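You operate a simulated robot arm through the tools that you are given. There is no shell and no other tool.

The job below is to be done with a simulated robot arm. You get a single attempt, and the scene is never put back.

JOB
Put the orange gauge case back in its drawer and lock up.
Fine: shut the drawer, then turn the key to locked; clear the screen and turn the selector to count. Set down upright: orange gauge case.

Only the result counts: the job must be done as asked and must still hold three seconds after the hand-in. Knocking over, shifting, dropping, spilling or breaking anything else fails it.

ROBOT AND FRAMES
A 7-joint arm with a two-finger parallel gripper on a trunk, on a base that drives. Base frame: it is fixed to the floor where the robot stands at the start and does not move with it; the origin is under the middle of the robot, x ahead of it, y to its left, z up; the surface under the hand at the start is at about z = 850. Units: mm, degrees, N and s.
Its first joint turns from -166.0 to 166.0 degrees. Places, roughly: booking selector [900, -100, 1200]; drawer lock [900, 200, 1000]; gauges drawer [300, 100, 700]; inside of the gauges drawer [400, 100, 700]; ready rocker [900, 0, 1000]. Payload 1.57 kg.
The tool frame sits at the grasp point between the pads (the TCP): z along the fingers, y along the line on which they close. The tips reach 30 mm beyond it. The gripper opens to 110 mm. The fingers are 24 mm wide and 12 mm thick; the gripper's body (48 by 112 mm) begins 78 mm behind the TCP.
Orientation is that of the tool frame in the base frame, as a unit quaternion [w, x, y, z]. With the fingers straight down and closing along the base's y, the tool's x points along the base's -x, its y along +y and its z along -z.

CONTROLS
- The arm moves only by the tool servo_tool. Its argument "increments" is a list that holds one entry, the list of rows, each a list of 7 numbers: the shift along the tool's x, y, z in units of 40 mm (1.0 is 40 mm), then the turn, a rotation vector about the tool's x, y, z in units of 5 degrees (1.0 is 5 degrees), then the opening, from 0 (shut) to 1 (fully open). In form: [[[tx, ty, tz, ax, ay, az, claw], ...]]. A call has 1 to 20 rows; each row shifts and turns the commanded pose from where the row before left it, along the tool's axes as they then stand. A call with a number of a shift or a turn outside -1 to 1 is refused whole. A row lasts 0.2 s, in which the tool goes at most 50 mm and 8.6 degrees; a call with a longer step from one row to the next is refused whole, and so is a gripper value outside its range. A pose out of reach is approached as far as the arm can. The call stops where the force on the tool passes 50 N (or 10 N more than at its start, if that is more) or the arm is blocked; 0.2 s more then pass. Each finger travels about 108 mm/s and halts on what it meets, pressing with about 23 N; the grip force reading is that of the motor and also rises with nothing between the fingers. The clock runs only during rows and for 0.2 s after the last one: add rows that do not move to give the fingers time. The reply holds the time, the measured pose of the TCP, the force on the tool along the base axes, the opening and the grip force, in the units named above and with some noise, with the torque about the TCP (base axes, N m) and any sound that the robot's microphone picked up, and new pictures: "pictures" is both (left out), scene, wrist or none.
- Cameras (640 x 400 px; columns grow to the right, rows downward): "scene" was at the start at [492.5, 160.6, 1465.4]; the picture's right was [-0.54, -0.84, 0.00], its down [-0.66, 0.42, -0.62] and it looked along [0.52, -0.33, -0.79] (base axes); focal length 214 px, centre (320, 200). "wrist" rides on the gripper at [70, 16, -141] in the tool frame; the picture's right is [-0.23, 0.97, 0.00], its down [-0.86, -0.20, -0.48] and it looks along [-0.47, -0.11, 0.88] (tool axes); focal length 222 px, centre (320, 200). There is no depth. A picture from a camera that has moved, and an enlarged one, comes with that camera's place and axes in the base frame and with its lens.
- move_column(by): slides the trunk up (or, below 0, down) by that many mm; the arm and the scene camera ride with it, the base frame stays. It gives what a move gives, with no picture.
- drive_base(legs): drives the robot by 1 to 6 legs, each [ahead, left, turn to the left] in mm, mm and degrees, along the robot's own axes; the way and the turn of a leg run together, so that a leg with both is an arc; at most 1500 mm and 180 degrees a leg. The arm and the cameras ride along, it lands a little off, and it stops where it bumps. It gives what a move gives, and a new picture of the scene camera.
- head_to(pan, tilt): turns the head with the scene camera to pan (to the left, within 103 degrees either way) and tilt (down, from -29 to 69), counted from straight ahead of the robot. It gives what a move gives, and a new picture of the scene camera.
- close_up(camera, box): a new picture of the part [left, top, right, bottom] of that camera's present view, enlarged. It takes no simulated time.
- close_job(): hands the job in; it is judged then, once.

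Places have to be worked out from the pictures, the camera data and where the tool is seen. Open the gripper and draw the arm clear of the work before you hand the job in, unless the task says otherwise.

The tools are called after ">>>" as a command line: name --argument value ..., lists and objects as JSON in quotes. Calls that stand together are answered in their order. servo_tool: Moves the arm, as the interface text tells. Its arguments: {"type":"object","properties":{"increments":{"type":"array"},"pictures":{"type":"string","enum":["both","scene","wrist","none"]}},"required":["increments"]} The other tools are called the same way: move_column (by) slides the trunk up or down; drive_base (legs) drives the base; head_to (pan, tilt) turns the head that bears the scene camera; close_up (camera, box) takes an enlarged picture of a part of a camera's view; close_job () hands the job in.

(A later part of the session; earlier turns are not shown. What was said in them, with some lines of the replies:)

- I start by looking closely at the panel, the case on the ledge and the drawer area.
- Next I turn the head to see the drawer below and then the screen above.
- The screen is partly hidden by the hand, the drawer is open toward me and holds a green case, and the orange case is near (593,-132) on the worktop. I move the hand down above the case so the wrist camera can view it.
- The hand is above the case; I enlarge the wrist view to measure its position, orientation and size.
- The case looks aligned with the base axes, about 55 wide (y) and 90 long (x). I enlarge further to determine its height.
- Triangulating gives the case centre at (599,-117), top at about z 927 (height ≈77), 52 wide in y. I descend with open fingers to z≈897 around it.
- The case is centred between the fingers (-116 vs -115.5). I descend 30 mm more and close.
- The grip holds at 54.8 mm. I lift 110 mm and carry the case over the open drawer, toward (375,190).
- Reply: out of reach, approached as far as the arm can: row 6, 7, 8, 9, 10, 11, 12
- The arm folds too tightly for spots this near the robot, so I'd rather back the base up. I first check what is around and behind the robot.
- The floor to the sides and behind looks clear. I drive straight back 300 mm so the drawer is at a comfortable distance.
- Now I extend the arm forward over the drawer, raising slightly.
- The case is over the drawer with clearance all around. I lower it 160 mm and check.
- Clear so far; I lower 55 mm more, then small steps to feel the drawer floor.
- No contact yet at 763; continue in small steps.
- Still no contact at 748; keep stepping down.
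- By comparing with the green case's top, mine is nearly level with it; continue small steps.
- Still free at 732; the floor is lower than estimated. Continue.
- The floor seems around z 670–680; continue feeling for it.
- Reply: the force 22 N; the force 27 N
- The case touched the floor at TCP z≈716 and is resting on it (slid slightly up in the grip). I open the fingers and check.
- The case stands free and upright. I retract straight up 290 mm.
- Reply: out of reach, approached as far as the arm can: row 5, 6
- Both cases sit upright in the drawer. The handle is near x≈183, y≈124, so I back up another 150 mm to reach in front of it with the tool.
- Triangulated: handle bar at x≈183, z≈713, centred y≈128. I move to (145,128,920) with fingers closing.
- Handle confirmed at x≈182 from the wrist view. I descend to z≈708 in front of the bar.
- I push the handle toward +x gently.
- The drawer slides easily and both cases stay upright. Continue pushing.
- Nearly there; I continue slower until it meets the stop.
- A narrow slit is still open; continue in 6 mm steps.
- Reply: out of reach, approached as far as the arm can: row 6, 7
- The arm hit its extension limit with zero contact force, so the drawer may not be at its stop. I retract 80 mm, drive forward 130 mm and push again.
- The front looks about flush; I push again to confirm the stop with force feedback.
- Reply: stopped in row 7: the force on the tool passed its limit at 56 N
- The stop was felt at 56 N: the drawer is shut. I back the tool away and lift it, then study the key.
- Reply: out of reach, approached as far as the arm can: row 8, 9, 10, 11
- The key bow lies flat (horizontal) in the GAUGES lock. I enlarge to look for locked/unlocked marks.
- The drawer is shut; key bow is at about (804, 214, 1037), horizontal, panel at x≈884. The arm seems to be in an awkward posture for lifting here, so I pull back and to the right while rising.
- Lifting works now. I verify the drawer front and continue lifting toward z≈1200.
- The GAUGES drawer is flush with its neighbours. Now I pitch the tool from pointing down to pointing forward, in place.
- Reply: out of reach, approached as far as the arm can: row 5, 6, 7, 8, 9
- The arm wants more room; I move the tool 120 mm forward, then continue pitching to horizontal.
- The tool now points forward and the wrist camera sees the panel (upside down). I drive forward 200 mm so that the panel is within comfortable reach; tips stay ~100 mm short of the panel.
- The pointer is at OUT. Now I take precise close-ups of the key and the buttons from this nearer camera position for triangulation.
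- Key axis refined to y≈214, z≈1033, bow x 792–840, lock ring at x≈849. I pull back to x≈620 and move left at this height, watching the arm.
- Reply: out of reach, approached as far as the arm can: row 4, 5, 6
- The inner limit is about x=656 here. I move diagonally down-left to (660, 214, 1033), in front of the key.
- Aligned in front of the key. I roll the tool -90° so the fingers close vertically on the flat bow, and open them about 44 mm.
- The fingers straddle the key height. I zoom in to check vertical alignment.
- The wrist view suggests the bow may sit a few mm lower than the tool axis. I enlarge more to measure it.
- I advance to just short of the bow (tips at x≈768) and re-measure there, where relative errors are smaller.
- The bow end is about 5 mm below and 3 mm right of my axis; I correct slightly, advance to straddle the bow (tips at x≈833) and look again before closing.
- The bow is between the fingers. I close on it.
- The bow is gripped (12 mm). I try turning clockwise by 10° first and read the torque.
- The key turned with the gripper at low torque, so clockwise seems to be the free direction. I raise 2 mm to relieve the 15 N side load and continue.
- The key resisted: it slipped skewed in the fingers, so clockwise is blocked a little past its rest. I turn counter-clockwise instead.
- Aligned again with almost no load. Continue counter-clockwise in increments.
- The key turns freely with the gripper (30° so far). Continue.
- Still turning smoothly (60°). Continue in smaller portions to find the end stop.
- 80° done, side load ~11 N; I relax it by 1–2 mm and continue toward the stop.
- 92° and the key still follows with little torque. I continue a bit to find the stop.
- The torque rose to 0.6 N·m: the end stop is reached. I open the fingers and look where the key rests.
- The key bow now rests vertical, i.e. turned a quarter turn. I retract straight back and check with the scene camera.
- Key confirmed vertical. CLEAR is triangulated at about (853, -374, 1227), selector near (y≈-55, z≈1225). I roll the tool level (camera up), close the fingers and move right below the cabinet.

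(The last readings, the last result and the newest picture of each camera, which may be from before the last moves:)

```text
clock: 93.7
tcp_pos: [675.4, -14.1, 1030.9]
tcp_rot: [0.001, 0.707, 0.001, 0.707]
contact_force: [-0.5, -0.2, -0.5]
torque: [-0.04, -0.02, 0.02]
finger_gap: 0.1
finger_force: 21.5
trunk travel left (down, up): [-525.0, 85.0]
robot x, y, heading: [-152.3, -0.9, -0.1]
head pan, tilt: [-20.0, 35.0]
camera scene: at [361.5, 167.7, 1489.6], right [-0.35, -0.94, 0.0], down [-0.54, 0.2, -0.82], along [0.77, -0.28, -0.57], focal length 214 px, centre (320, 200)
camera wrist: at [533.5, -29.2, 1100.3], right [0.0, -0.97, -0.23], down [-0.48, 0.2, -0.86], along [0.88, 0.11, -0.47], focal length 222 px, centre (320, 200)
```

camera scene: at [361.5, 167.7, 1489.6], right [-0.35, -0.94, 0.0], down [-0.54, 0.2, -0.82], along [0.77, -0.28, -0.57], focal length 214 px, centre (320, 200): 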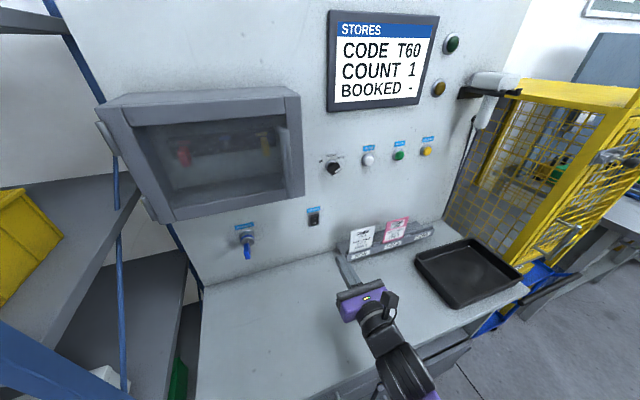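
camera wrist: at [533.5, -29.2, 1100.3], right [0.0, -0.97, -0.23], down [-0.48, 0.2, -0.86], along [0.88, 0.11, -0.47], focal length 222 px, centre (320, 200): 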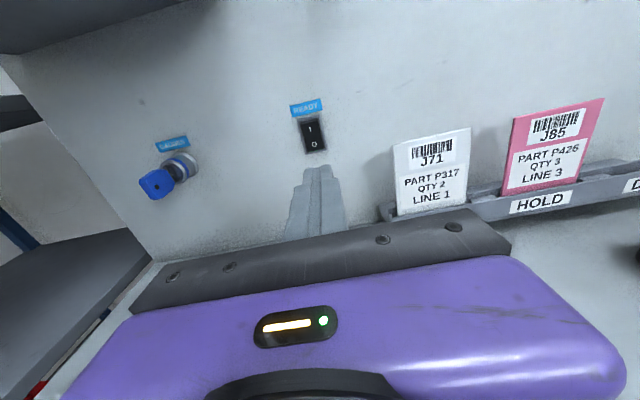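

Orientation is exact. Now diagonally to (690, -374, 1227) in front of CLEAR.

>>> servo_tool --increments '[[[0.445, 0.818, 0.03, 0, 0, 0, 0], [0.445, 0.818, 0.03, 0, 0, 0, 0], [0.445, 0.818, 0.03, 0, 0, 0, 0], [0.445, 0.818, 0.03, 0, 0, 0, 0], [0.445, 0.818, 0.03, 0, 0, 0, 0], [0.445, 0.818, 0.03, 0, 0, 0, 0], [0.445, 0.818, 0.03, 0, 0, 0, 0], [0.445, 0.818, 0.03, 0, 0, 0, 0], [0.445, 0.818, 0.03, 0, 0, 0, 0], [0.445, 0.818, 0.03, 0, 0, 0, 0], [0.445, 0.818, 0.03, 0, 0, 0, 0]]]' --pictures "both"

>>> close_up --camera "wrist" --box '[240, 100, 420, 230]'

```text
clock: 96.1
tcp_pos: [684.3, -375.2, 1225.3]
tcp_rot: [0.0, 0.707, 0.001, 0.707]
contact_force: [-0.6, -1.0, 0.5]
torque: [-0.04, 0.0, -0.01]
finger_gap: 0.1
finger_force: 21.7
trunk travel left (down, up): [-525.0, 85.0]
robot x, y, heading: [-148.9, -2.8, -0.4]
head pan, tilt: [-20.0, 35.0]
camera scene: at [361.6, 167.5, 1489.6], right [-0.35, -0.94, 0.0], down [-0.54, 0.2, -0.82], along [0.77, -0.28, -0.57], focal length 214 px, centre (320, 200)
camera wrist: at [542.7, -389.0, 1295.0], right [0.0, -0.97, -0.23], down [-0.48, 0.2, -0.85], along [0.88, 0.11, -0.47], focal length 222 px, centre (320, 200)
```

scene: 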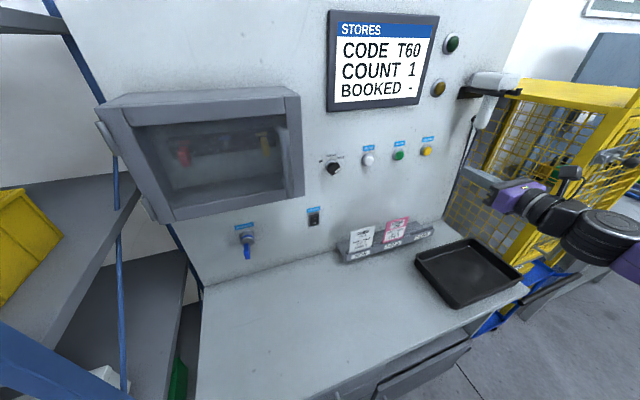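
wrist: 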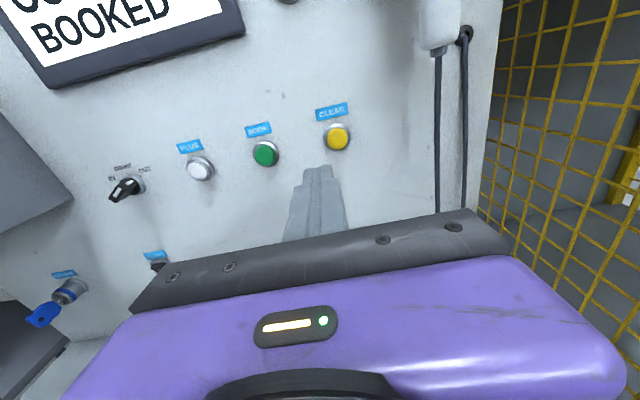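

```text
3.08 times, centred on (330, 165) of wrist
camera zoom: at [542.7, -389.0, 1295.0], right [0.0, -0.97, -0.23], down [-0.48, 0.2, -0.85], along [0.88, 0.11, -0.47], focal length 684 px, centre (289, 308)
```

zoom: 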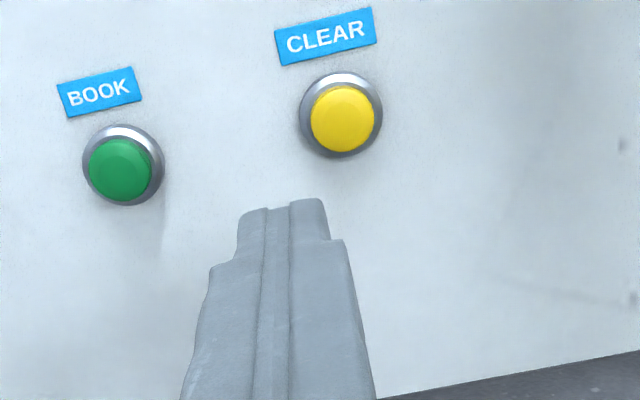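

The wrist view shows the button further right and slightly lower: about y≈-396, z≈1217, x≈872. I correct laterally and advance part way.

>>> servo_tool --increments '[[[-0.18, 0.54, 0, 0, 0, 0, 0], [0, 0, 0.6, 0, 0, 0, 0], [0, 0, 0.7, 0, 0, 0, 0], [0, 0, 0.7, 0, 0, 0, 0], [0, 0, 0.5, 0, 0, 0, 0]]]' --pictures "both"

>>> close_up --camera "wrist" --box '[240, 100, 420, 230]'

```text
clock: 97.3
tcp_pos: [787.4, -398.1, 1220.4]
tcp_rot: [0.003, 0.707, -0.003, 0.707]
contact_force: [0.1, -0.6, 0.4]
torque: [0.03, 0.04, 0.01]
finger_gap: 0.0
finger_force: 21.2
trunk travel left (down, up): [-525.0, 85.0]
robot x, y, heading: [-150.7, -2.3, -0.3]
head pan, tilt: [-20.0, 35.0]
camera scene: at [361.3, 167.0, 1489.7], right [-0.35, -0.94, 0.0], down [-0.54, 0.2, -0.82], along [0.77, -0.28, -0.57], focal length 214 px, centre (320, 200)
camera wrist: at [644.2, -412.1, 1289.7], right [0.0, -0.97, -0.23], down [-0.48, 0.2, -0.86], along [0.88, 0.1, -0.47], focal length 222 px, centre (320, 200)
```

scene: 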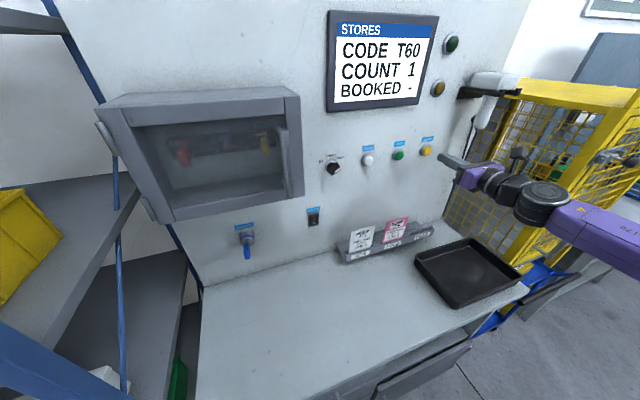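
wrist: 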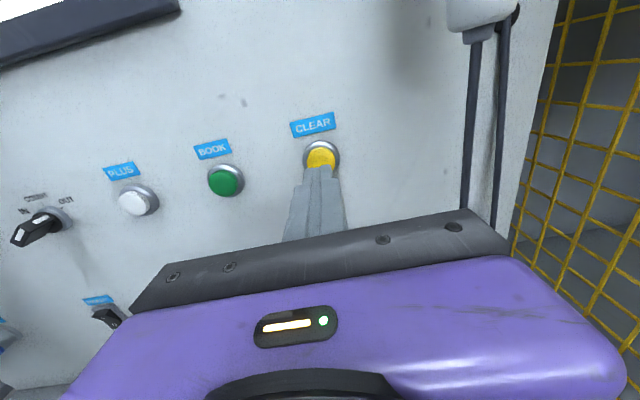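

```text
3.08 times, centred on (330, 165) of wrist
camera zoom: at [644.2, -412.1, 1289.7], right [0.0, -0.97, -0.23], down [-0.48, 0.2, -0.86], along [0.88, 0.1, -0.47], focal length 684 px, centre (289, 308)
```

zoom: 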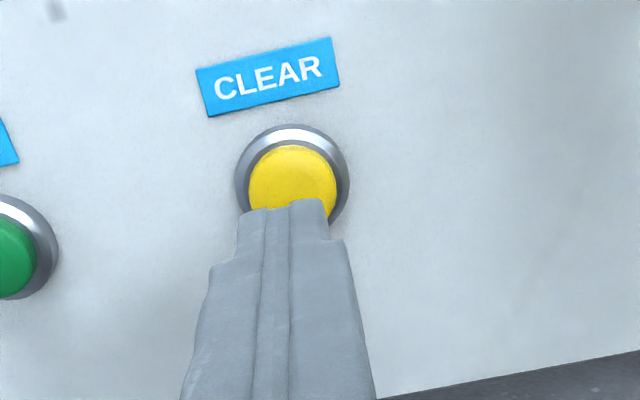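

Aligned with the cap within a few mm. I lower 3 mm and approach, then creep in to press.

>>> servo_tool --increments '[[[-0.07, 0, 0.4, 0, 0, 0, 0], [0, 0, 0.3, 0, 0, 0, 0], [0, 0, 0.1, 0, 0, 0, 0], [0, 0, 0.1, 0, 0, 0, 0], [0, 0, 0, 0, 0, 0, 0]]]' --pictures "both"

>>> close_up --camera "wrist" --box '[240, 100, 420, 230]'

```text
clock: 98.5
tcp_pos: [823.6, -399.1, 1215.3]
tcp_rot: [0.002, 0.707, 0.0, 0.707]
contact_force: [0.1, 0.2, -0.8]
torque: [-0.02, 0.02, -0.02]
finger_gap: 0.0
finger_force: 21.3
trunk travel left (down, up): [-525.0, 85.0]
robot x, y, heading: [-150.1, -0.9, -0.2]
head pan, tilt: [-20.0, 35.0]
camera scene: at [361.5, 167.2, 1489.6], right [-0.35, -0.94, 0.0], down [-0.54, 0.2, -0.82], along [0.77, -0.28, -0.57], focal length 214 px, centre (320, 200)
camera wrist: at [681.2, -413.1, 1285.7], right [0.0, -0.97, -0.22], down [-0.48, 0.2, -0.86], along [0.88, 0.1, -0.47], focal length 222 px, centre (320, 200)
```

scene: 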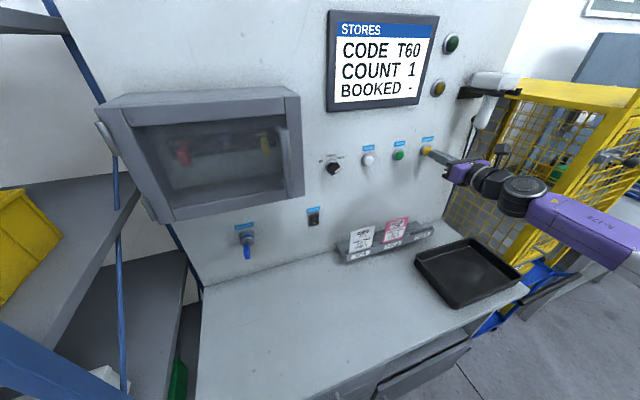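
wrist: 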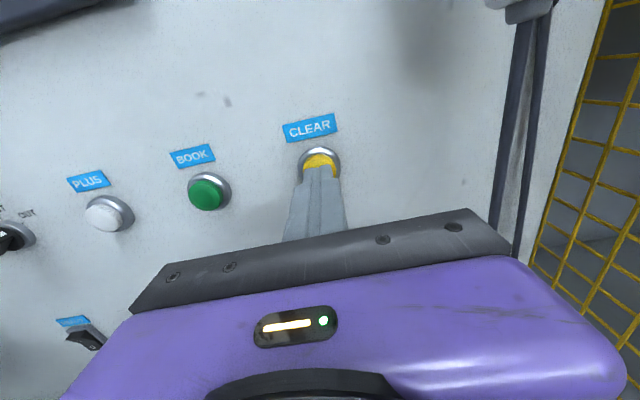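

```text
3.08 times, centred on (330, 165) of wrist
camera zoom: at [681.2, -413.1, 1285.7], right [0.0, -0.97, -0.22], down [-0.48, 0.2, -0.86], along [0.88, 0.1, -0.47], focal length 684 px, centre (289, 308)
```

zoom: 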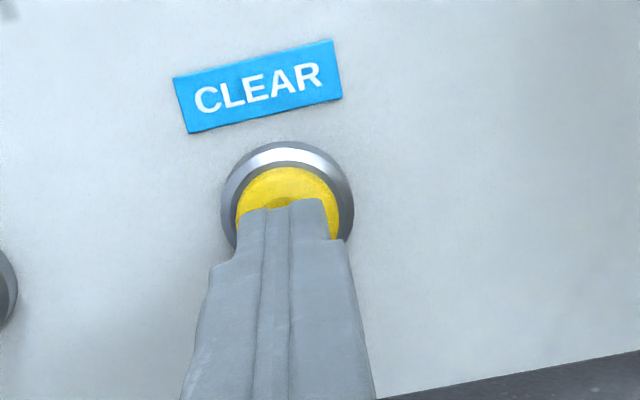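

Well centred, no contact yet at tip x≈854. Creep forward.

>>> servo_tool --increments '[[[0, 0, 0.08, 0, 0, 0, 0], [0, 0, 0.08, 0, 0, 0, 0], [0, 0, 0.08, 0, 0, 0, 0], [0, 0, 0.08, 0, 0, 0, 0], [0, 0, 0, 0, 0, 0, 0]]]' --pictures "scene"

```text
clock: 99.7
tcp_pos: [835.0, -398.9, 1217.0]
tcp_rot: [0.003, 0.707, -0.002, 0.707]
contact_force: [-2.6, -0.8, -1.4]
torque: [0.03, 0.04, -0.04]
finger_gap: 0.0
finger_force: 21.3
trunk travel left (down, up): [-525.0, 85.0]
robot x, y, heading: [-149.7, -2.5, -0.2]
head pan, tilt: [-20.0, 35.0]
heard: click
camera scene: at [361.4, 167.1, 1489.7], right [-0.35, -0.94, 0.0], down [-0.54, 0.2, -0.82], along [0.77, -0.28, -0.57], focal length 214 px, centre (320, 200)
```

scene: 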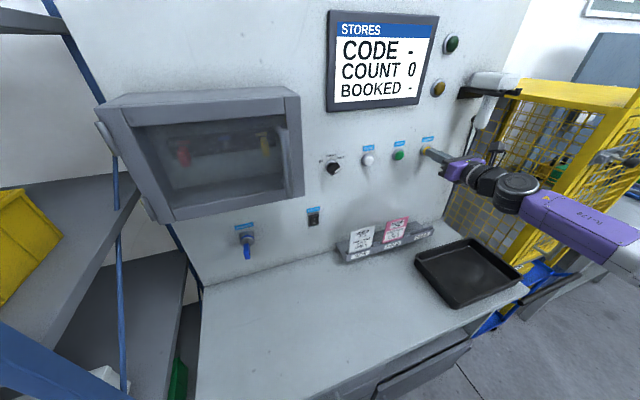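

Click heard and the screen is cleared (CODE -, COUNT 0). I retract and move left to in front of the selector (y≈-55, z≈1216).

>>> servo_tool --increments '[[[0, 0, -0.4, 0, 0, 0, 0], [0, 0, -0.8, 0, 0, 0, 0], [0, 0, -0.9, 0, 0, 0, 0], [0, 0, -0.9, 0, 0, 0, 0], [0, 0, -0.4, 0, 0, 0, 0], [0, -0.78, 0, 0, 0, 0, 0], [0, -0.78, 0, 0, 0, 0, 0], [0, -0.78, 0, 0, 0, 0, 0], [0, -0.78, 0, 0, 0, 0, 0], [0, -0.78, 0, 0, 0, 0, 0], [0, -0.78, 0, 0, 0, 0, 0], [0, -0.78, 0, 0, 0, 0, 0], [0, -0.78, 0, 0, 0, 0, 0], [0, -0.78, 0, 0, 0, 0, 0], [0, -0.78, 0, 0, 0, 0, 0], [0, -0.78, 0, 0, 0, 0, 0]]]' --pictures "both"

>>> close_up --camera "wrist" --box '[240, 100, 420, 230]'

```text
clock: 103.1
tcp_pos: [701.0, -57.4, 1214.1]
tcp_rot: [0.003, 0.707, 0.0, 0.707]
contact_force: [0.4, 0.4, 0.2]
torque: [-0.03, 0.02, 0.04]
finger_gap: 0.0
finger_force: 21.6
trunk travel left (down, up): [-525.0, 85.0]
robot x, y, heading: [-147.9, -3.0, -0.3]
head pan, tilt: [-20.0, 35.0]
camera scene: at [361.4, 166.7, 1489.8], right [-0.35, -0.94, 0.0], down [-0.54, 0.2, -0.82], along [0.77, -0.28, -0.57], focal length 214 px, centre (320, 200)
camera wrist: at [558.9, -71.4, 1284.3], right [0.0, -0.97, -0.22], down [-0.48, 0.2, -0.86], along [0.88, 0.1, -0.47], focal length 222 px, centre (320, 200)
```

scene: 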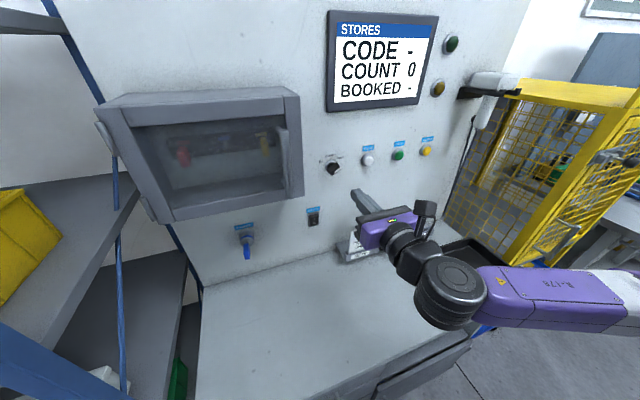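
wrist: 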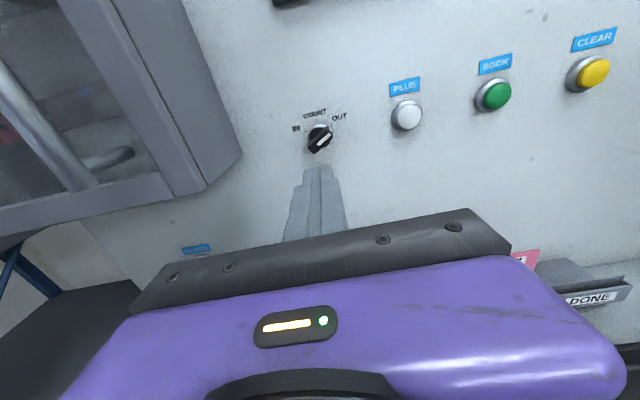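

```text
3.08 times, centred on (330, 165) of wrist
camera zoom: at [558.9, -71.4, 1284.3], right [0.0, -0.97, -0.22], down [-0.48, 0.2, -0.86], along [0.88, 0.1, -0.47], focal length 684 px, centre (289, 308)
```

zoom: 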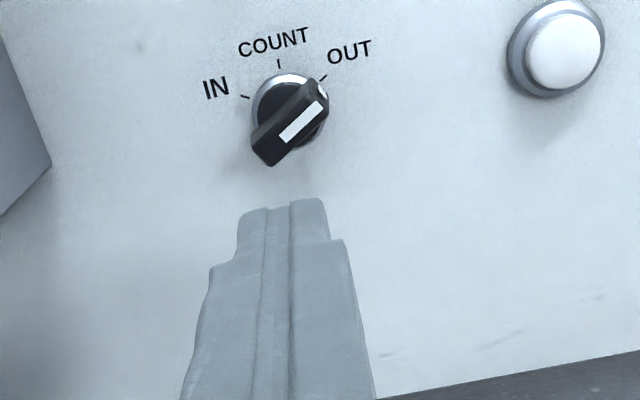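

Selector axis at about y=-57, z=1212, pointer ~60° clockwise from COUNT. I roll the tool +60° to match the bar and open the fingers to ~55 mm.

>>> servo_tool --increments '[[[-0.05, 0, 0, 0, 0, 1, 0.2], [0, 0, 0, 0, 0, 1, 0.4], [0, 0, 0, 0, 0, 1, 0.5], [0, 0, 0, 0, 0, 1, 0.5], [0, 0, 0, 0, 0, 1, 0.5], [0, 0, 0, 0, 0, 1, 0.5], [0, 0, 0, 0, 0, 1, 0.5], [0, 0, 0, 0, 0, 1, 0.5], [0, 0, 0, 0, 0, 1, 0.5], [0, 0, 0, 0, 0, 1, 0.5], [0, 0, 0, 0, 0, 1, 0.5], [0, 0, 0, 0, 0, 1, 0.5], [0, 0, 0.7, 0, 0, 0, 0.5], [0, 0, 0.8, 0, 0, 0, 0.5], [0, 0, 0.5, 0, 0, 0, 0.5]]]' --pictures "both"

>>> close_up --camera "wrist" --box '[240, 100, 420, 230]'

```text
clock: 106.3
tcp_pos: [782.3, -55.6, 1212.2]
tcp_rot: [-0.352, 0.612, -0.354, 0.614]
contact_force: [-0.4, 0.4, -0.1]
torque: [0.02, 0.03, 0.05]
finger_gap: 55.1
finger_force: 0.1
trunk travel left (down, up): [-525.0, 85.0]
robot x, y, heading: [-149.3, -2.0, -0.5]
head pan, tilt: [-20.0, 35.0]
camera scene: at [361.3, 167.2, 1489.7], right [-0.35, -0.94, 0.0], down [-0.54, 0.2, -0.82], along [0.77, -0.28, -0.57], focal length 214 px, centre (320, 200)
camera wrist: at [640.4, -122.9, 1232.8], right [0.0, -0.29, -0.96], down [-0.48, 0.84, -0.26], along [0.88, 0.45, -0.14], focal length 222 px, centre (320, 200)
```

scene: 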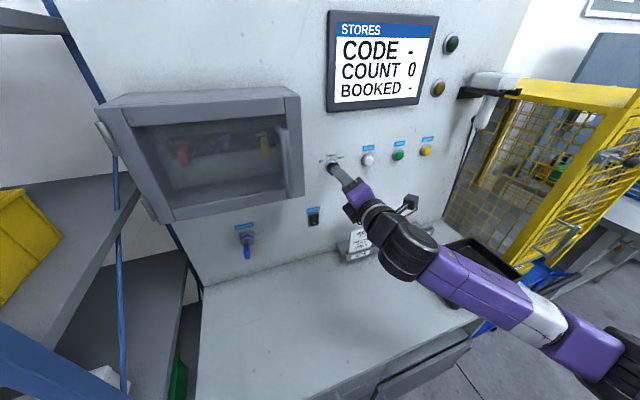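
wrist: 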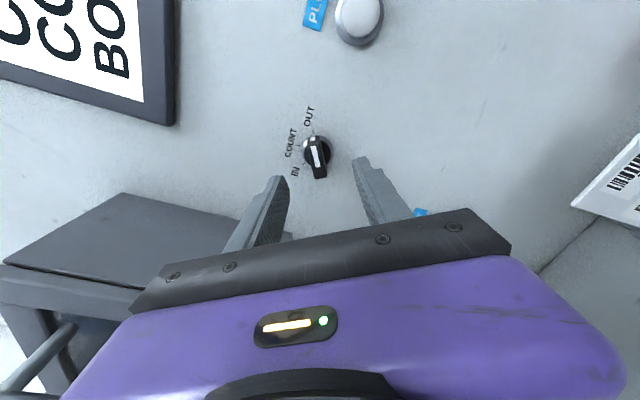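

```text
3.08 times, centred on (330, 165) of wrist
camera zoom: at [640.4, -122.9, 1232.8], right [0.0, -0.29, -0.96], down [-0.48, 0.84, -0.26], along [0.88, 0.45, -0.14], focal length 684 px, centre (289, 308)
```

zoom: 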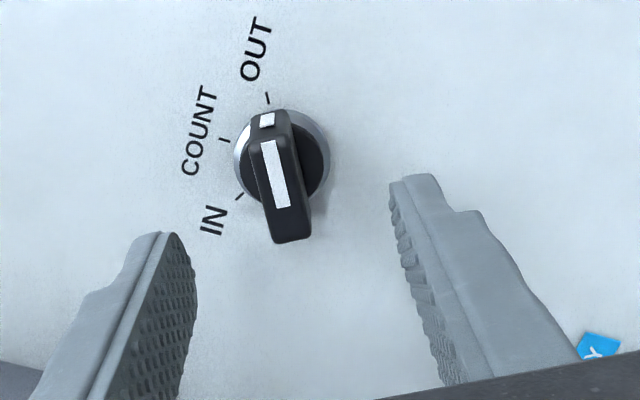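

The tool roll matches the pointer direction; offset is ~3 mm. I correct it and advance so the tips reach x≈868 beside the bar.

>>> servo_tool --increments '[[[0, -0.07, 0.35, 0, 0, 0, 0.5], [0, 0, 0.4, 0, 0, 0, 0.5], [0, 0, 0.4, 0, 0, 0, 0.5], [0, 0, 0.25, 0, 0, 0, 0.5], [0, 0, 0, 0, 0, 0, 0.5]]]' --pictures "both"

>>> close_up --camera "wrist" --box '[240, 120, 420, 250]'

>>> close_up --camera "scene" --box '[300, 130, 400, 210]'

```text
clock: 107.5
tcp_pos: [838.7, -54.5, 1215.1]
tcp_rot: [-0.353, 0.612, -0.354, 0.613]
contact_force: [0.7, -0.4, 0.2]
torque: [-0.03, -0.01, 0.01]
finger_gap: 55.0
finger_force: 0.0
trunk travel left (down, up): [-525.0, 85.0]
robot x, y, heading: [-151.0, -0.0, -0.2]
head pan, tilt: [-20.0, 35.0]
camera scene: at [361.5, 167.2, 1489.6], right [-0.35, -0.94, 0.0], down [-0.54, 0.2, -0.82], along [0.77, -0.28, -0.57], focal length 214 px, centre (320, 200)
camera wrist: at [697.1, -121.5, 1236.4], right [0.0, -0.29, -0.96], down [-0.48, 0.84, -0.26], along [0.88, 0.45, -0.14], focal length 222 px, centre (320, 200)
```

scene: 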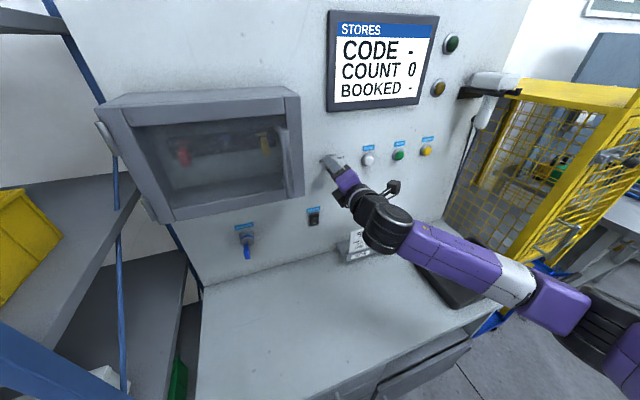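
wrist: 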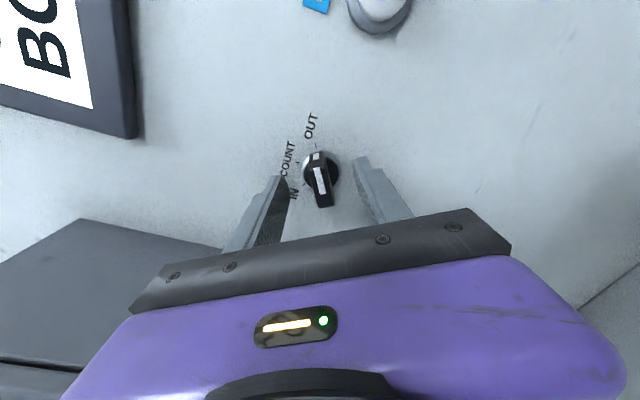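

```text
3.08 times, centred on (330, 185) of wrist
camera zoom: at [697.1, -121.5, 1236.4], right [0.0, -0.29, -0.96], down [-0.48, 0.84, -0.26], along [0.88, 0.45, -0.14], focal length 684 px, centre (289, 246)
```

zoom: 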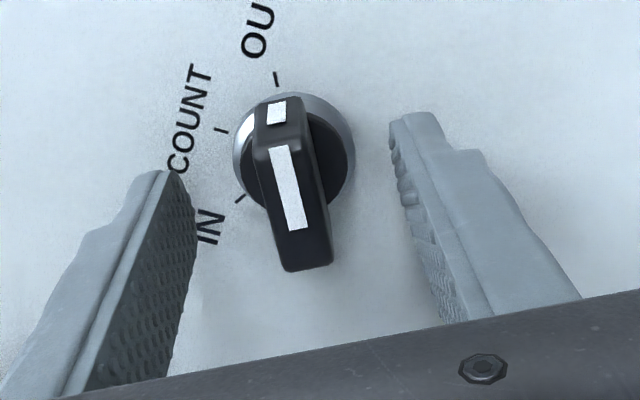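

```text
5.00 times, centred on (350, 170) of scene
camera zoom: at [361.5, 167.2, 1489.6], right [-0.35, -0.94, 0.0], down [-0.54, 0.2, -0.82], along [0.77, -0.28, -0.57], focal length 1072 px, centre (170, 350)
```

zoom: 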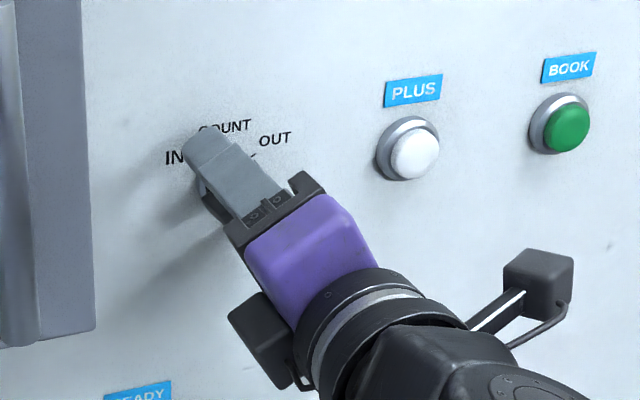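

The bar is centred between the fingers. I close on it.

>>> servo_tool --increments '[[[0, 0, 0, 0, 0, 0, 0.3], [0, 0, 0, 0, 0, 0, 0.1], [0, 0, 0, 0, 0, 0, 0], [0, 0, 0, 0, 0, 0, 0]]]' --pictures "wrist"

>>> close_up --camera "wrist" --box '[240, 120, 420, 250]'

```text
clock: 108.5
tcp_pos: [838.5, -56.1, 1214.0]
tcp_rot: [-0.351, 0.613, -0.355, 0.613]
contact_force: [-5.9, -4.4, -14.4]
torque: [0.05, -0.9, -0.36]
finger_gap: 12.9
finger_force: 29.8
trunk travel left (down, up): [-525.0, 85.0]
robot x, y, heading: [-150.3, -3.8, -0.3]
head pan, tilt: [-20.0, 35.0]
camera wrist: at [697.0, -122.2, 1235.1], right [0.0, -0.29, -0.96], down [-0.47, 0.84, -0.25], along [0.88, 0.45, -0.14], focal length 222 px, centre (320, 200)
```

wrist: 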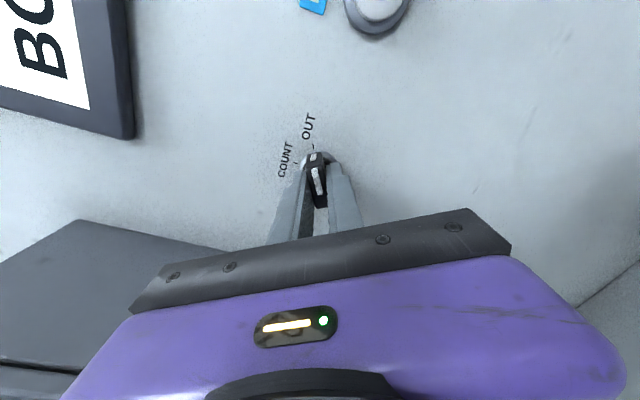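

```text
3.08 times, centred on (330, 185) of wrist
camera zoom: at [697.0, -122.2, 1235.1], right [0.0, -0.29, -0.96], down [-0.47, 0.84, -0.25], along [0.88, 0.45, -0.14], focal length 684 px, centre (289, 246)
```

zoom: 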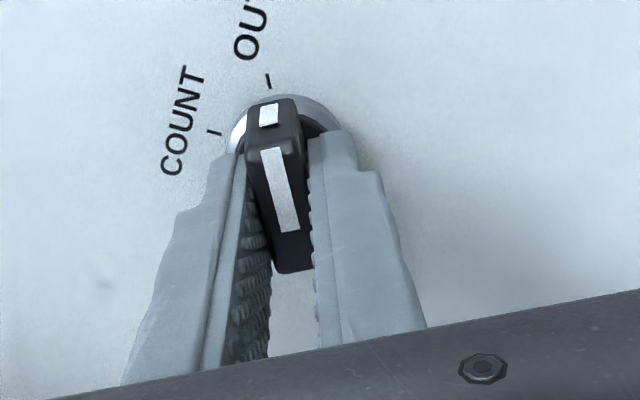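

Gripped with a ~15 N side load; I shift 2.5 mm along it and start turning counter-clockwise.

>>> servo_tool --increments '[[[0, 0.06, 0, 0, 0, 0, 0], [0, 0, 0, 0, 0, -1, 0], [0, 0, 0, 0, 0, -1, 0], [0, 0, 0, 0, 0, -1, 0], [0, 0, 0, 0, 0, -1, 0], [0, 0, 0, 0, 0, 0, 0]]]' --pictures "wrist"

>>> close_up --camera "wrist" --box '[240, 120, 420, 250]'

```text
clock: 109.9
tcp_pos: [840.1, -56.7, 1213.1]
tcp_rot: [-0.239, 0.665, -0.242, 0.665]
contact_force: [17.2, -8.1, -3.8]
torque: [0.0, -0.07, 0.89]
finger_gap: 13.0
finger_force: 29.9
trunk travel left (down, up): [-525.0, 85.0]
robot x, y, heading: [-150.9, -1.1, -0.2]
head pan, tilt: [-20.0, 35.0]
camera wrist: at [697.0, -111.5, 1256.4], right [0.0, -0.6, -0.8], down [-0.48, 0.7, -0.53], along [0.88, 0.38, -0.29], focal length 222 px, centre (320, 200)
```

wrist: 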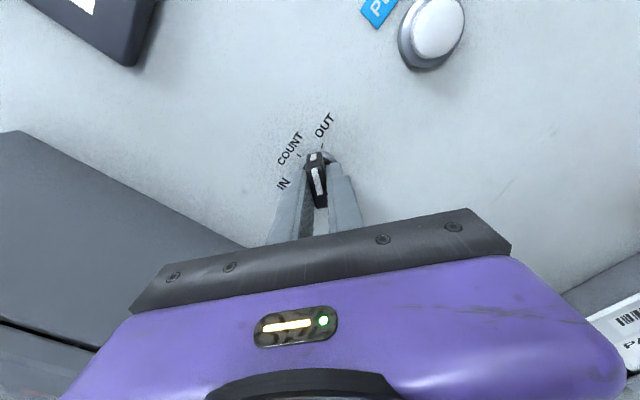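

```text
3.08 times, centred on (330, 185) of wrist
camera zoom: at [697.0, -111.5, 1256.4], right [0.0, -0.6, -0.8], down [-0.48, 0.7, -0.53], along [0.88, 0.38, -0.29], focal length 684 px, centre (289, 246)
```

zoom: 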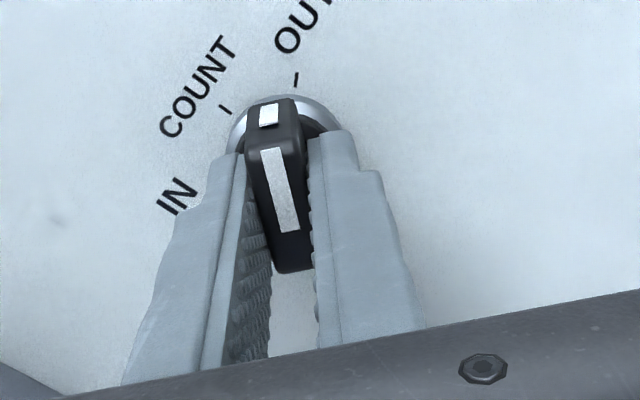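

The knob follows. Continue another 30°.

>>> servo_tool --increments '[[[0, 0.02, -0.02, 0, 0, -1, 0], [0, 0, 0, 0, 0, -1, 0], [0, 0, 0, 0, 0, -1, 0], [0, 0, 0, 0, 0, -1, 0], [0, 0, 0, 0, 0, -1, 0], [0, 0, 0, 0, 0, -1, 0], [0, 0, 0, 0, 0, 0, 0]]]' --pictures "wrist"

>>> close_up --camera "wrist" --box '[240, 120, 420, 250]'

```text
clock: 111.5
tcp_pos: [835.7, -57.2, 1211.8]
tcp_rot: [-0.058, 0.705, -0.063, 0.704]
contact_force: [23.6, -11.9, -1.6]
torque: [-0.01, -0.03, 0.68]
finger_gap: 12.8
finger_force: 30.5
trunk travel left (down, up): [-525.0, 85.0]
robot x, y, heading: [-148.5, -0.6, 0.1]
head pan, tilt: [-20.0, 35.0]
camera wrist: at [695.3, -83.4, 1278.6], right [-0.01, -0.92, -0.39], down [-0.48, 0.34, -0.81], along [0.88, 0.18, -0.44], focal length 222 px, centre (320, 200)
```

wrist: 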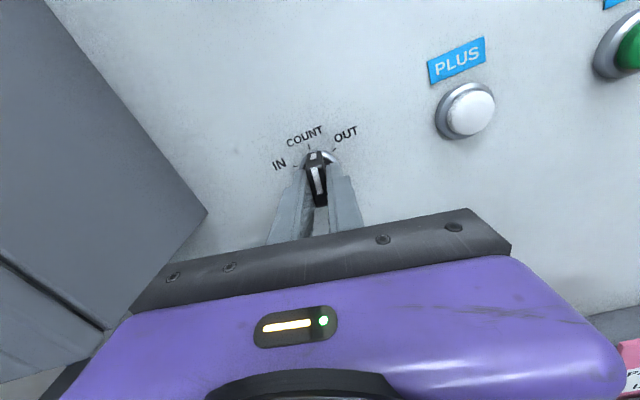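

```text
3.08 times, centred on (330, 185) of wrist
camera zoom: at [695.3, -83.4, 1278.6], right [-0.01, -0.92, -0.39], down [-0.48, 0.34, -0.81], along [0.88, 0.18, -0.44], focal length 684 px, centre (289, 246)
```

zoom: 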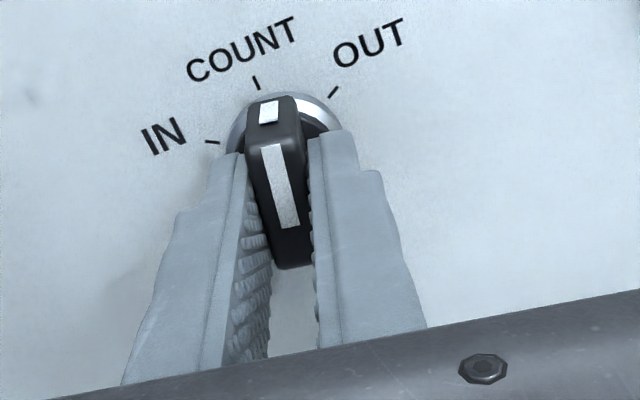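

About 10° remain to COUNT. I finish the turn to upright, relieving the axial load.

>>> servo_tool --increments '[[[0, 0.02, 0.05, 0, 0, -1, 0], [0, 0, 0, 0, 0, -1, 0], [0, 0, 0, 0, 0, 0, 0]]]' --pictures "wrist"

>>> close_up --camera "wrist" --box '[240, 120, 420, 250]'

```text
clock: 112.3
tcp_pos: [837.2, -56.9, 1212.2]
tcp_rot: [0.003, 0.708, 0.0, 0.706]
contact_force: [-14.7, -16.5, -5.5]
torque: [0.05, -0.66, 0.53]
finger_gap: 12.9
finger_force: 29.9
trunk travel left (down, up): [-525.0, 85.0]
robot x, y, heading: [-151.0, 0.8, -0.3]
head pan, tilt: [-20.0, 35.0]
camera wrist: at [695.4, -72.1, 1282.4], right [-0.01, -0.97, -0.22], down [-0.48, 0.2, -0.85], along [0.88, 0.1, -0.47], focal length 222 px, centre (320, 200)
```

wrist: 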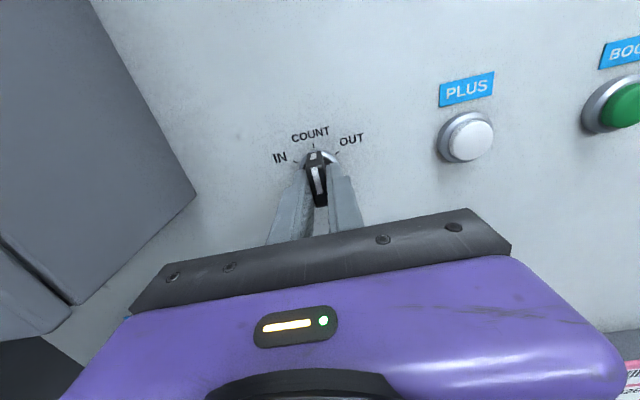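

```text
3.08 times, centred on (330, 185) of wrist
camera zoom: at [695.4, -72.1, 1282.4], right [-0.01, -0.97, -0.22], down [-0.48, 0.2, -0.85], along [0.88, 0.1, -0.47], focal length 684 px, centre (289, 246)
```

zoom: 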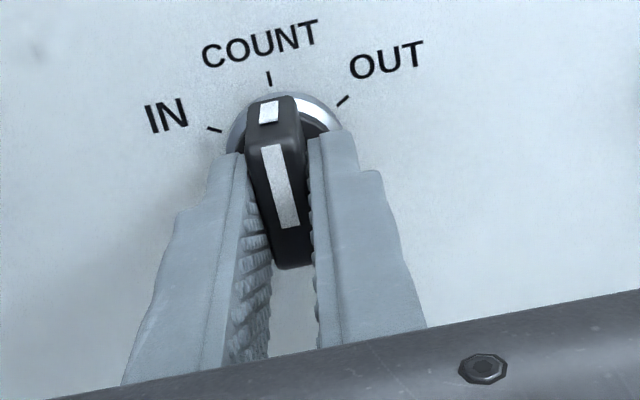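

The pointer aligns with COUNT. I relieve the side load, open the fingers, and back off to check.

>>> servo_tool --increments '[[[0, 0.04, -0.03, 0, 0, 0, 0], [0, 0, 0, 0, 0, 0, 0.2], [0, 0, 0, 0, 0, 0, 0.4], [0, 0, 0, 0, 0, 0, 0.4], [0, 0, -0.5, 0, 0, 0, 0.4], [0, 0, -0.8, 0, 0, 0, 0.4], [0, 0, -0.8, 0, 0, 0, 0.4], [0, 0, -0.8, 0, 0, 0, 0.4]]]' --pictures "both"

>>> close_up --camera "wrist" --box '[270, 80, 370, 180]'

>>> close_up --camera "scene" --box '[200, 130, 460, 290]'

```text
clock: 114.1
tcp_pos: [720.3, -57.5, 1214.0]
tcp_rot: [0.003, 0.707, 0.0, 0.707]
contact_force: [-0.1, 0.0, 1.1]
torque: [0.02, -0.02, -0.03]
finger_gap: 44.1
finger_force: 0.1
trunk travel left (down, up): [-525.0, 85.0]
robot x, y, heading: [-152.8, -1.9, -0.1]
head pan, tilt: [-20.0, 35.0]
camera scene: at [361.7, 167.4, 1489.6], right [-0.35, -0.94, 0.0], down [-0.54, 0.2, -0.82], along [0.77, -0.28, -0.57], focal length 214 px, centre (320, 200)
camera wrist: at [578.4, -72.2, 1283.5], right [0.0, -0.97, -0.22], down [-0.48, 0.2, -0.86], along [0.88, 0.1, -0.47], focal length 222 px, centre (320, 200)
```

scene: 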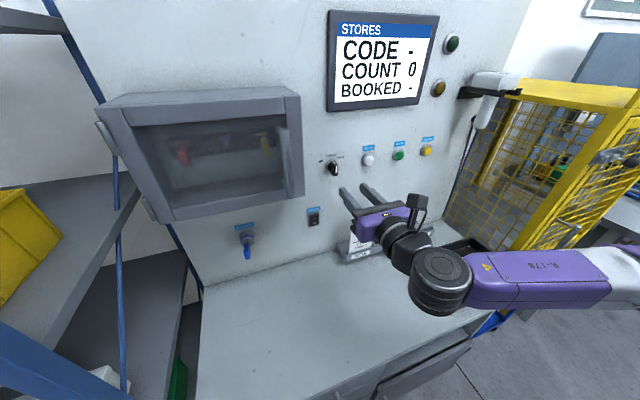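
wrist: 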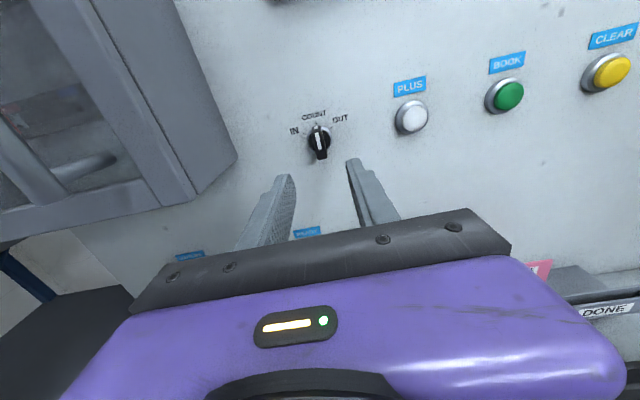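

```text
4.00 times, centred on (320, 130) of wrist
camera zoom: at [578.4, -72.2, 1283.5], right [0.0, -0.97, -0.22], down [-0.48, 0.2, -0.86], along [0.88, 0.1, -0.47], focal length 888 px, centre (320, 480)
```

zoom: 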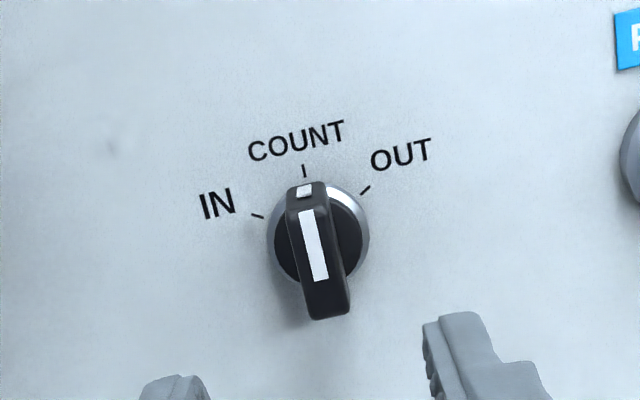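

```text
2.46 times, centred on (330, 210) of scene
camera zoom: at [361.7, 167.4, 1489.6], right [-0.35, -0.94, 0.0], down [-0.54, 0.2, -0.82], along [0.77, -0.28, -0.57], focal length 528 px, centre (295, 175)
```

zoom: 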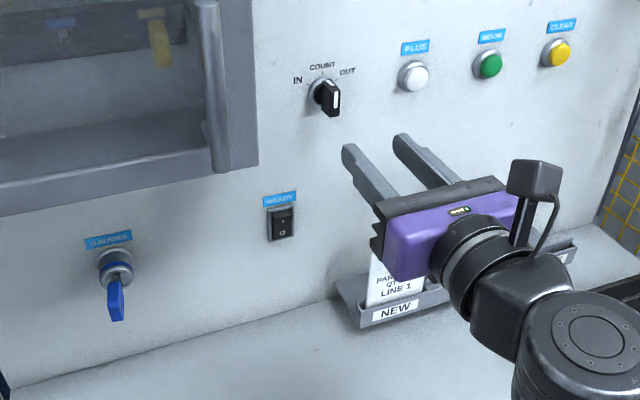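

The pointer rests on COUNT, the screen is clear and the key is vertical. I back the arm off further and take a straight look at the lock and drawer.

>>> servo_tool --increments '[[[0, 0.5, -0.4, 0, 0, 0, 0.6], [0, 0.8, 0, 0, 0, 0, 0.8], [0, 0.8, 0, 0, 0, 0, 1], [0, 0.8, 0, 0, 0, 0, 1], [0, 0.8, 0, 0, 0, 0, 1]]]' --pictures "none"

>>> head_to --pan 0 --tilt 40

>>> close_up --camera "scene" --box '[295, 180, 335, 230]'

>>> close_up --camera "scene" --box '[220, 230, 480, 400]'

```text
clock: 115.3
tcp_pos: [706.7, -205.6, 1216.0]
tcp_rot: [0.003, 0.707, -0.002, 0.707]
contact_force: [-0.1, 0.0, 0.1]
torque: [-0.02, 0.04, -0.01]
finger_gap: 110.3
finger_force: 0.0
trunk travel left (down, up): [-525.0, 85.0]
robot x, y, heading: [-149.0, -1.7, -0.0]
head pan, tilt: [-20.0, 35.0]
```

```text
clock: 116.1
tcp_pos: [706.4, -206.1, 1214.7]
tcp_rot: [0.002, 0.707, -0.001, 0.707]
contact_force: [0.1, 0.4, 0.5]
torque: [-0.04, 0.01, 0.02]
finger_gap: 110.2
finger_force: 0.0
trunk travel left (down, up): [-525.0, 85.0]
robot x, y, heading: [-152.0, -0.7, -0.1]
head pan, tilt: [0.0, 40.0]
camera scene: at [363.9, 197.2, 1482.1], right [-0.01, -1.0, 0.0], down [-0.64, 0.0, -0.77], along [0.77, 0.0, -0.64], focal length 214 px, centre (320, 200)
```

scene: 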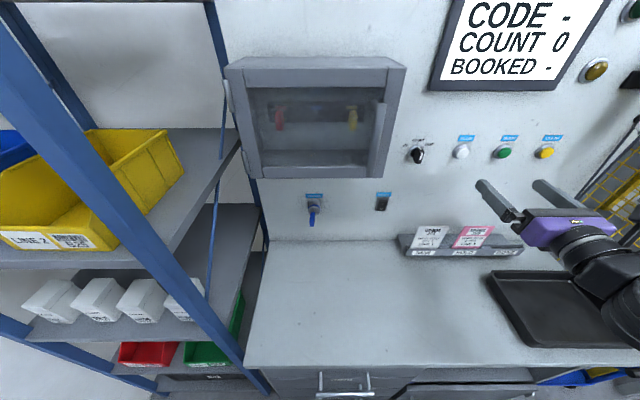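

```text
8.00 times, centred on (315, 205) of scene
camera zoom: at [363.9, 197.2, 1482.1], right [-0.01, -1.0, 0.0], down [-0.64, 0.0, -0.77], along [0.77, 0.0, -0.64], focal length 1716 px, centre (360, 160)
```

zoom: 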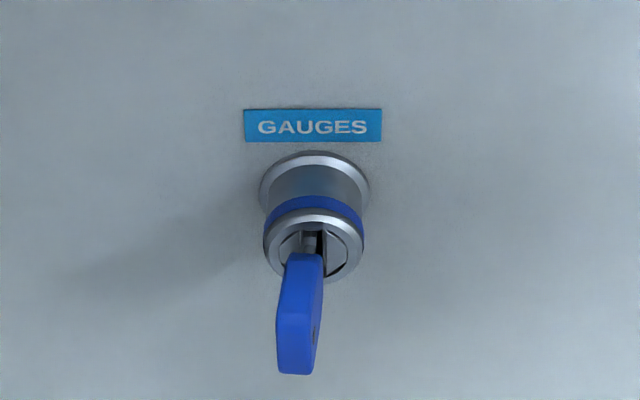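

```text
2.35 times, centred on (350, 315) of scene
camera zoom: at [363.9, 197.2, 1482.1], right [-0.01, -1.0, 0.0], down [-0.64, 0.0, -0.77], along [0.77, 0.0, -0.64], focal length 505 px, centre (249, -71)
```

zoom: 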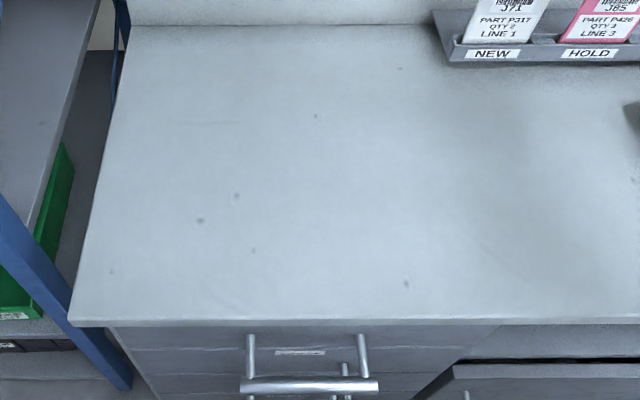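

I zoom closely onto the lock cylinder to verify its slot orientation.

>>> close_up --camera "scene" --box '[303, 194, 327, 218]'

```text
16.00 times, centred on (315, 206) of scene
camera zoom: at [363.9, 197.2, 1482.1], right [-0.01, -1.0, 0.0], down [-0.64, 0.0, -0.77], along [0.77, 0.0, -0.64], focal length 3432 px, centre (400, 104)
```

zoom: 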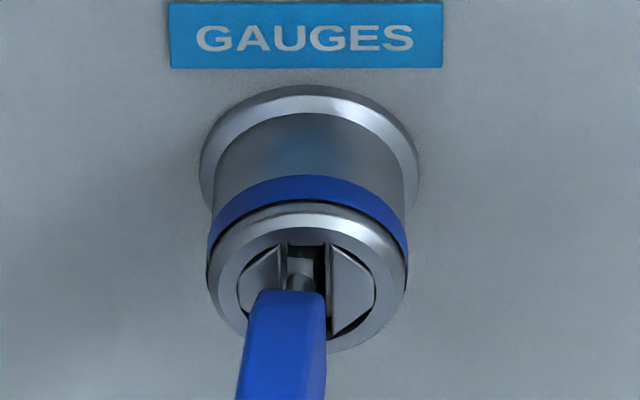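

The cylinder slot is exactly vertical, with the key resting loosely in it: a full quarter turn. The drawer is flush, the screen clear, and the selector on COUNT. I drive straight back to draw the arm clear.

>>> drive_base --legs '[[-300, 0, 0]]'

>>> close_up --camera "scene" --box '[240, 40, 560, 240]'

>>> close_up --camera "scene" --box '[240, 220, 460, 370]'

```text
clock: 118.2
tcp_pos: [406.2, -205.7, 1214.8]
tcp_rot: [0.002, 0.707, -0.001, 0.707]
contact_force: [0.2, 0.0, -0.1]
torque: [0.07, -0.01, 0.0]
finger_gap: 110.0
finger_force: 0.1
trunk travel left (down, up): [-525.0, 85.0]
robot x, y, heading: [-452.0, -0.0, -0.2]
head pan, tilt: [0.0, 40.0]
camera scene: at [64.0, 198.5, 1482.1], right [0.0, -1.0, 0.0], down [-0.64, 0.0, -0.77], along [0.77, 0.0, -0.64], focal length 214 px, centre (320, 200)
```

scene: 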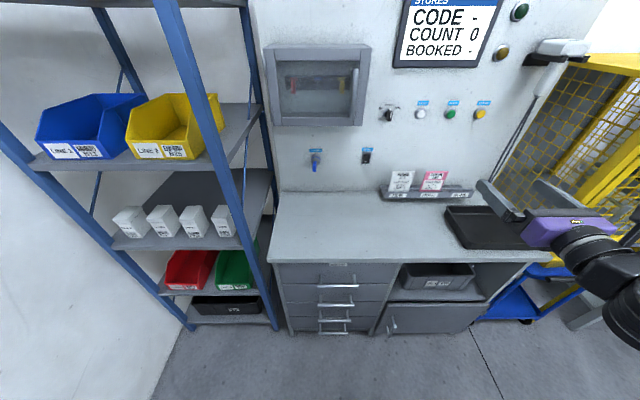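

```text
2.00 times, centred on (400, 140) of scene
camera zoom: at [64.0, 198.5, 1482.1], right [0.0, -1.0, 0.0], down [-0.64, 0.0, -0.77], along [0.77, 0.0, -0.64], focal length 429 px, centre (160, 320)
```

zoom: 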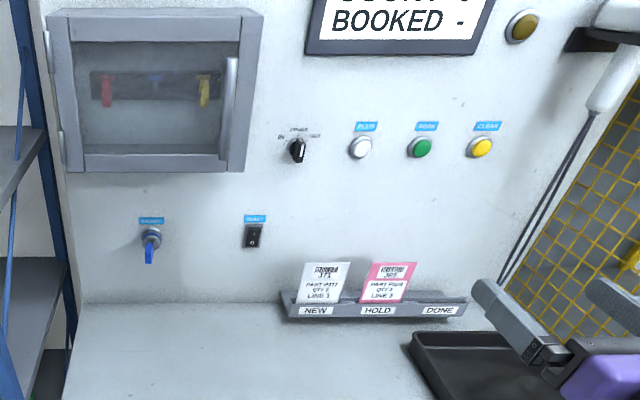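

```text
2.67 times, centred on (350, 295) of scene
camera zoom: at [64.0, 198.5, 1482.1], right [0.0, -1.0, 0.0], down [-0.64, 0.0, -0.77], along [0.77, 0.0, -0.64], focal length 572 px, centre (240, -53)
```

zoom: 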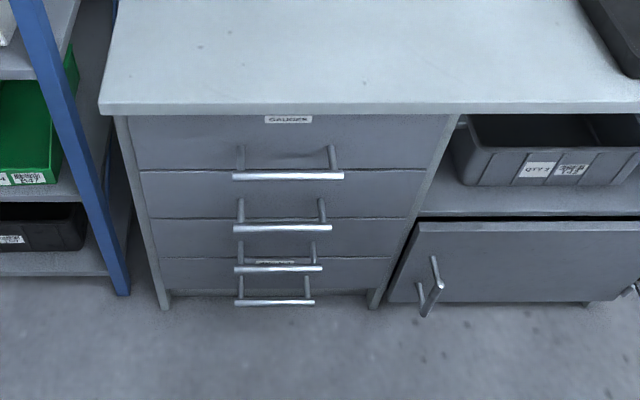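

Everything is in its final state: GAUGES drawer shut with the orange case upright inside, key turned to locked, screen cleared, selector on COUNT, gripper open and the arm clear. I hand in the job.

>>> close_job

```text
The job is handed in.
```

I put the orange 250 bar case upright in the gauges drawer, shut the drawer, and turned the key to what I take to be locked. I then cleared the screen, set the selector to COUNT and handed the job in. The hand-in reply gave no verdict.

- **Case and drawer:** The case stands next to the green 400 bar case. I pushed the drawer until it hit its stop, and its front now sits flush with the drawers below.
- **Key:** I turned it counter-clockwise a quarter turn to its end stop; clockwise was blocked. The lock has no locked mark, and I didn't pull on the drawer to test it, so locked is inferred from that stop. The key sits a little loose in the lock.
- **Screen:** Pressing CLEAR gave a click, and it now shows CODE -, COUNT 0 and BOOKED -.
- **Selector:** The pointer stayed on COUNT after I let go.

The gripper is open and I drove the robot back clear of the bench. I saw nothing else knocked or moved.
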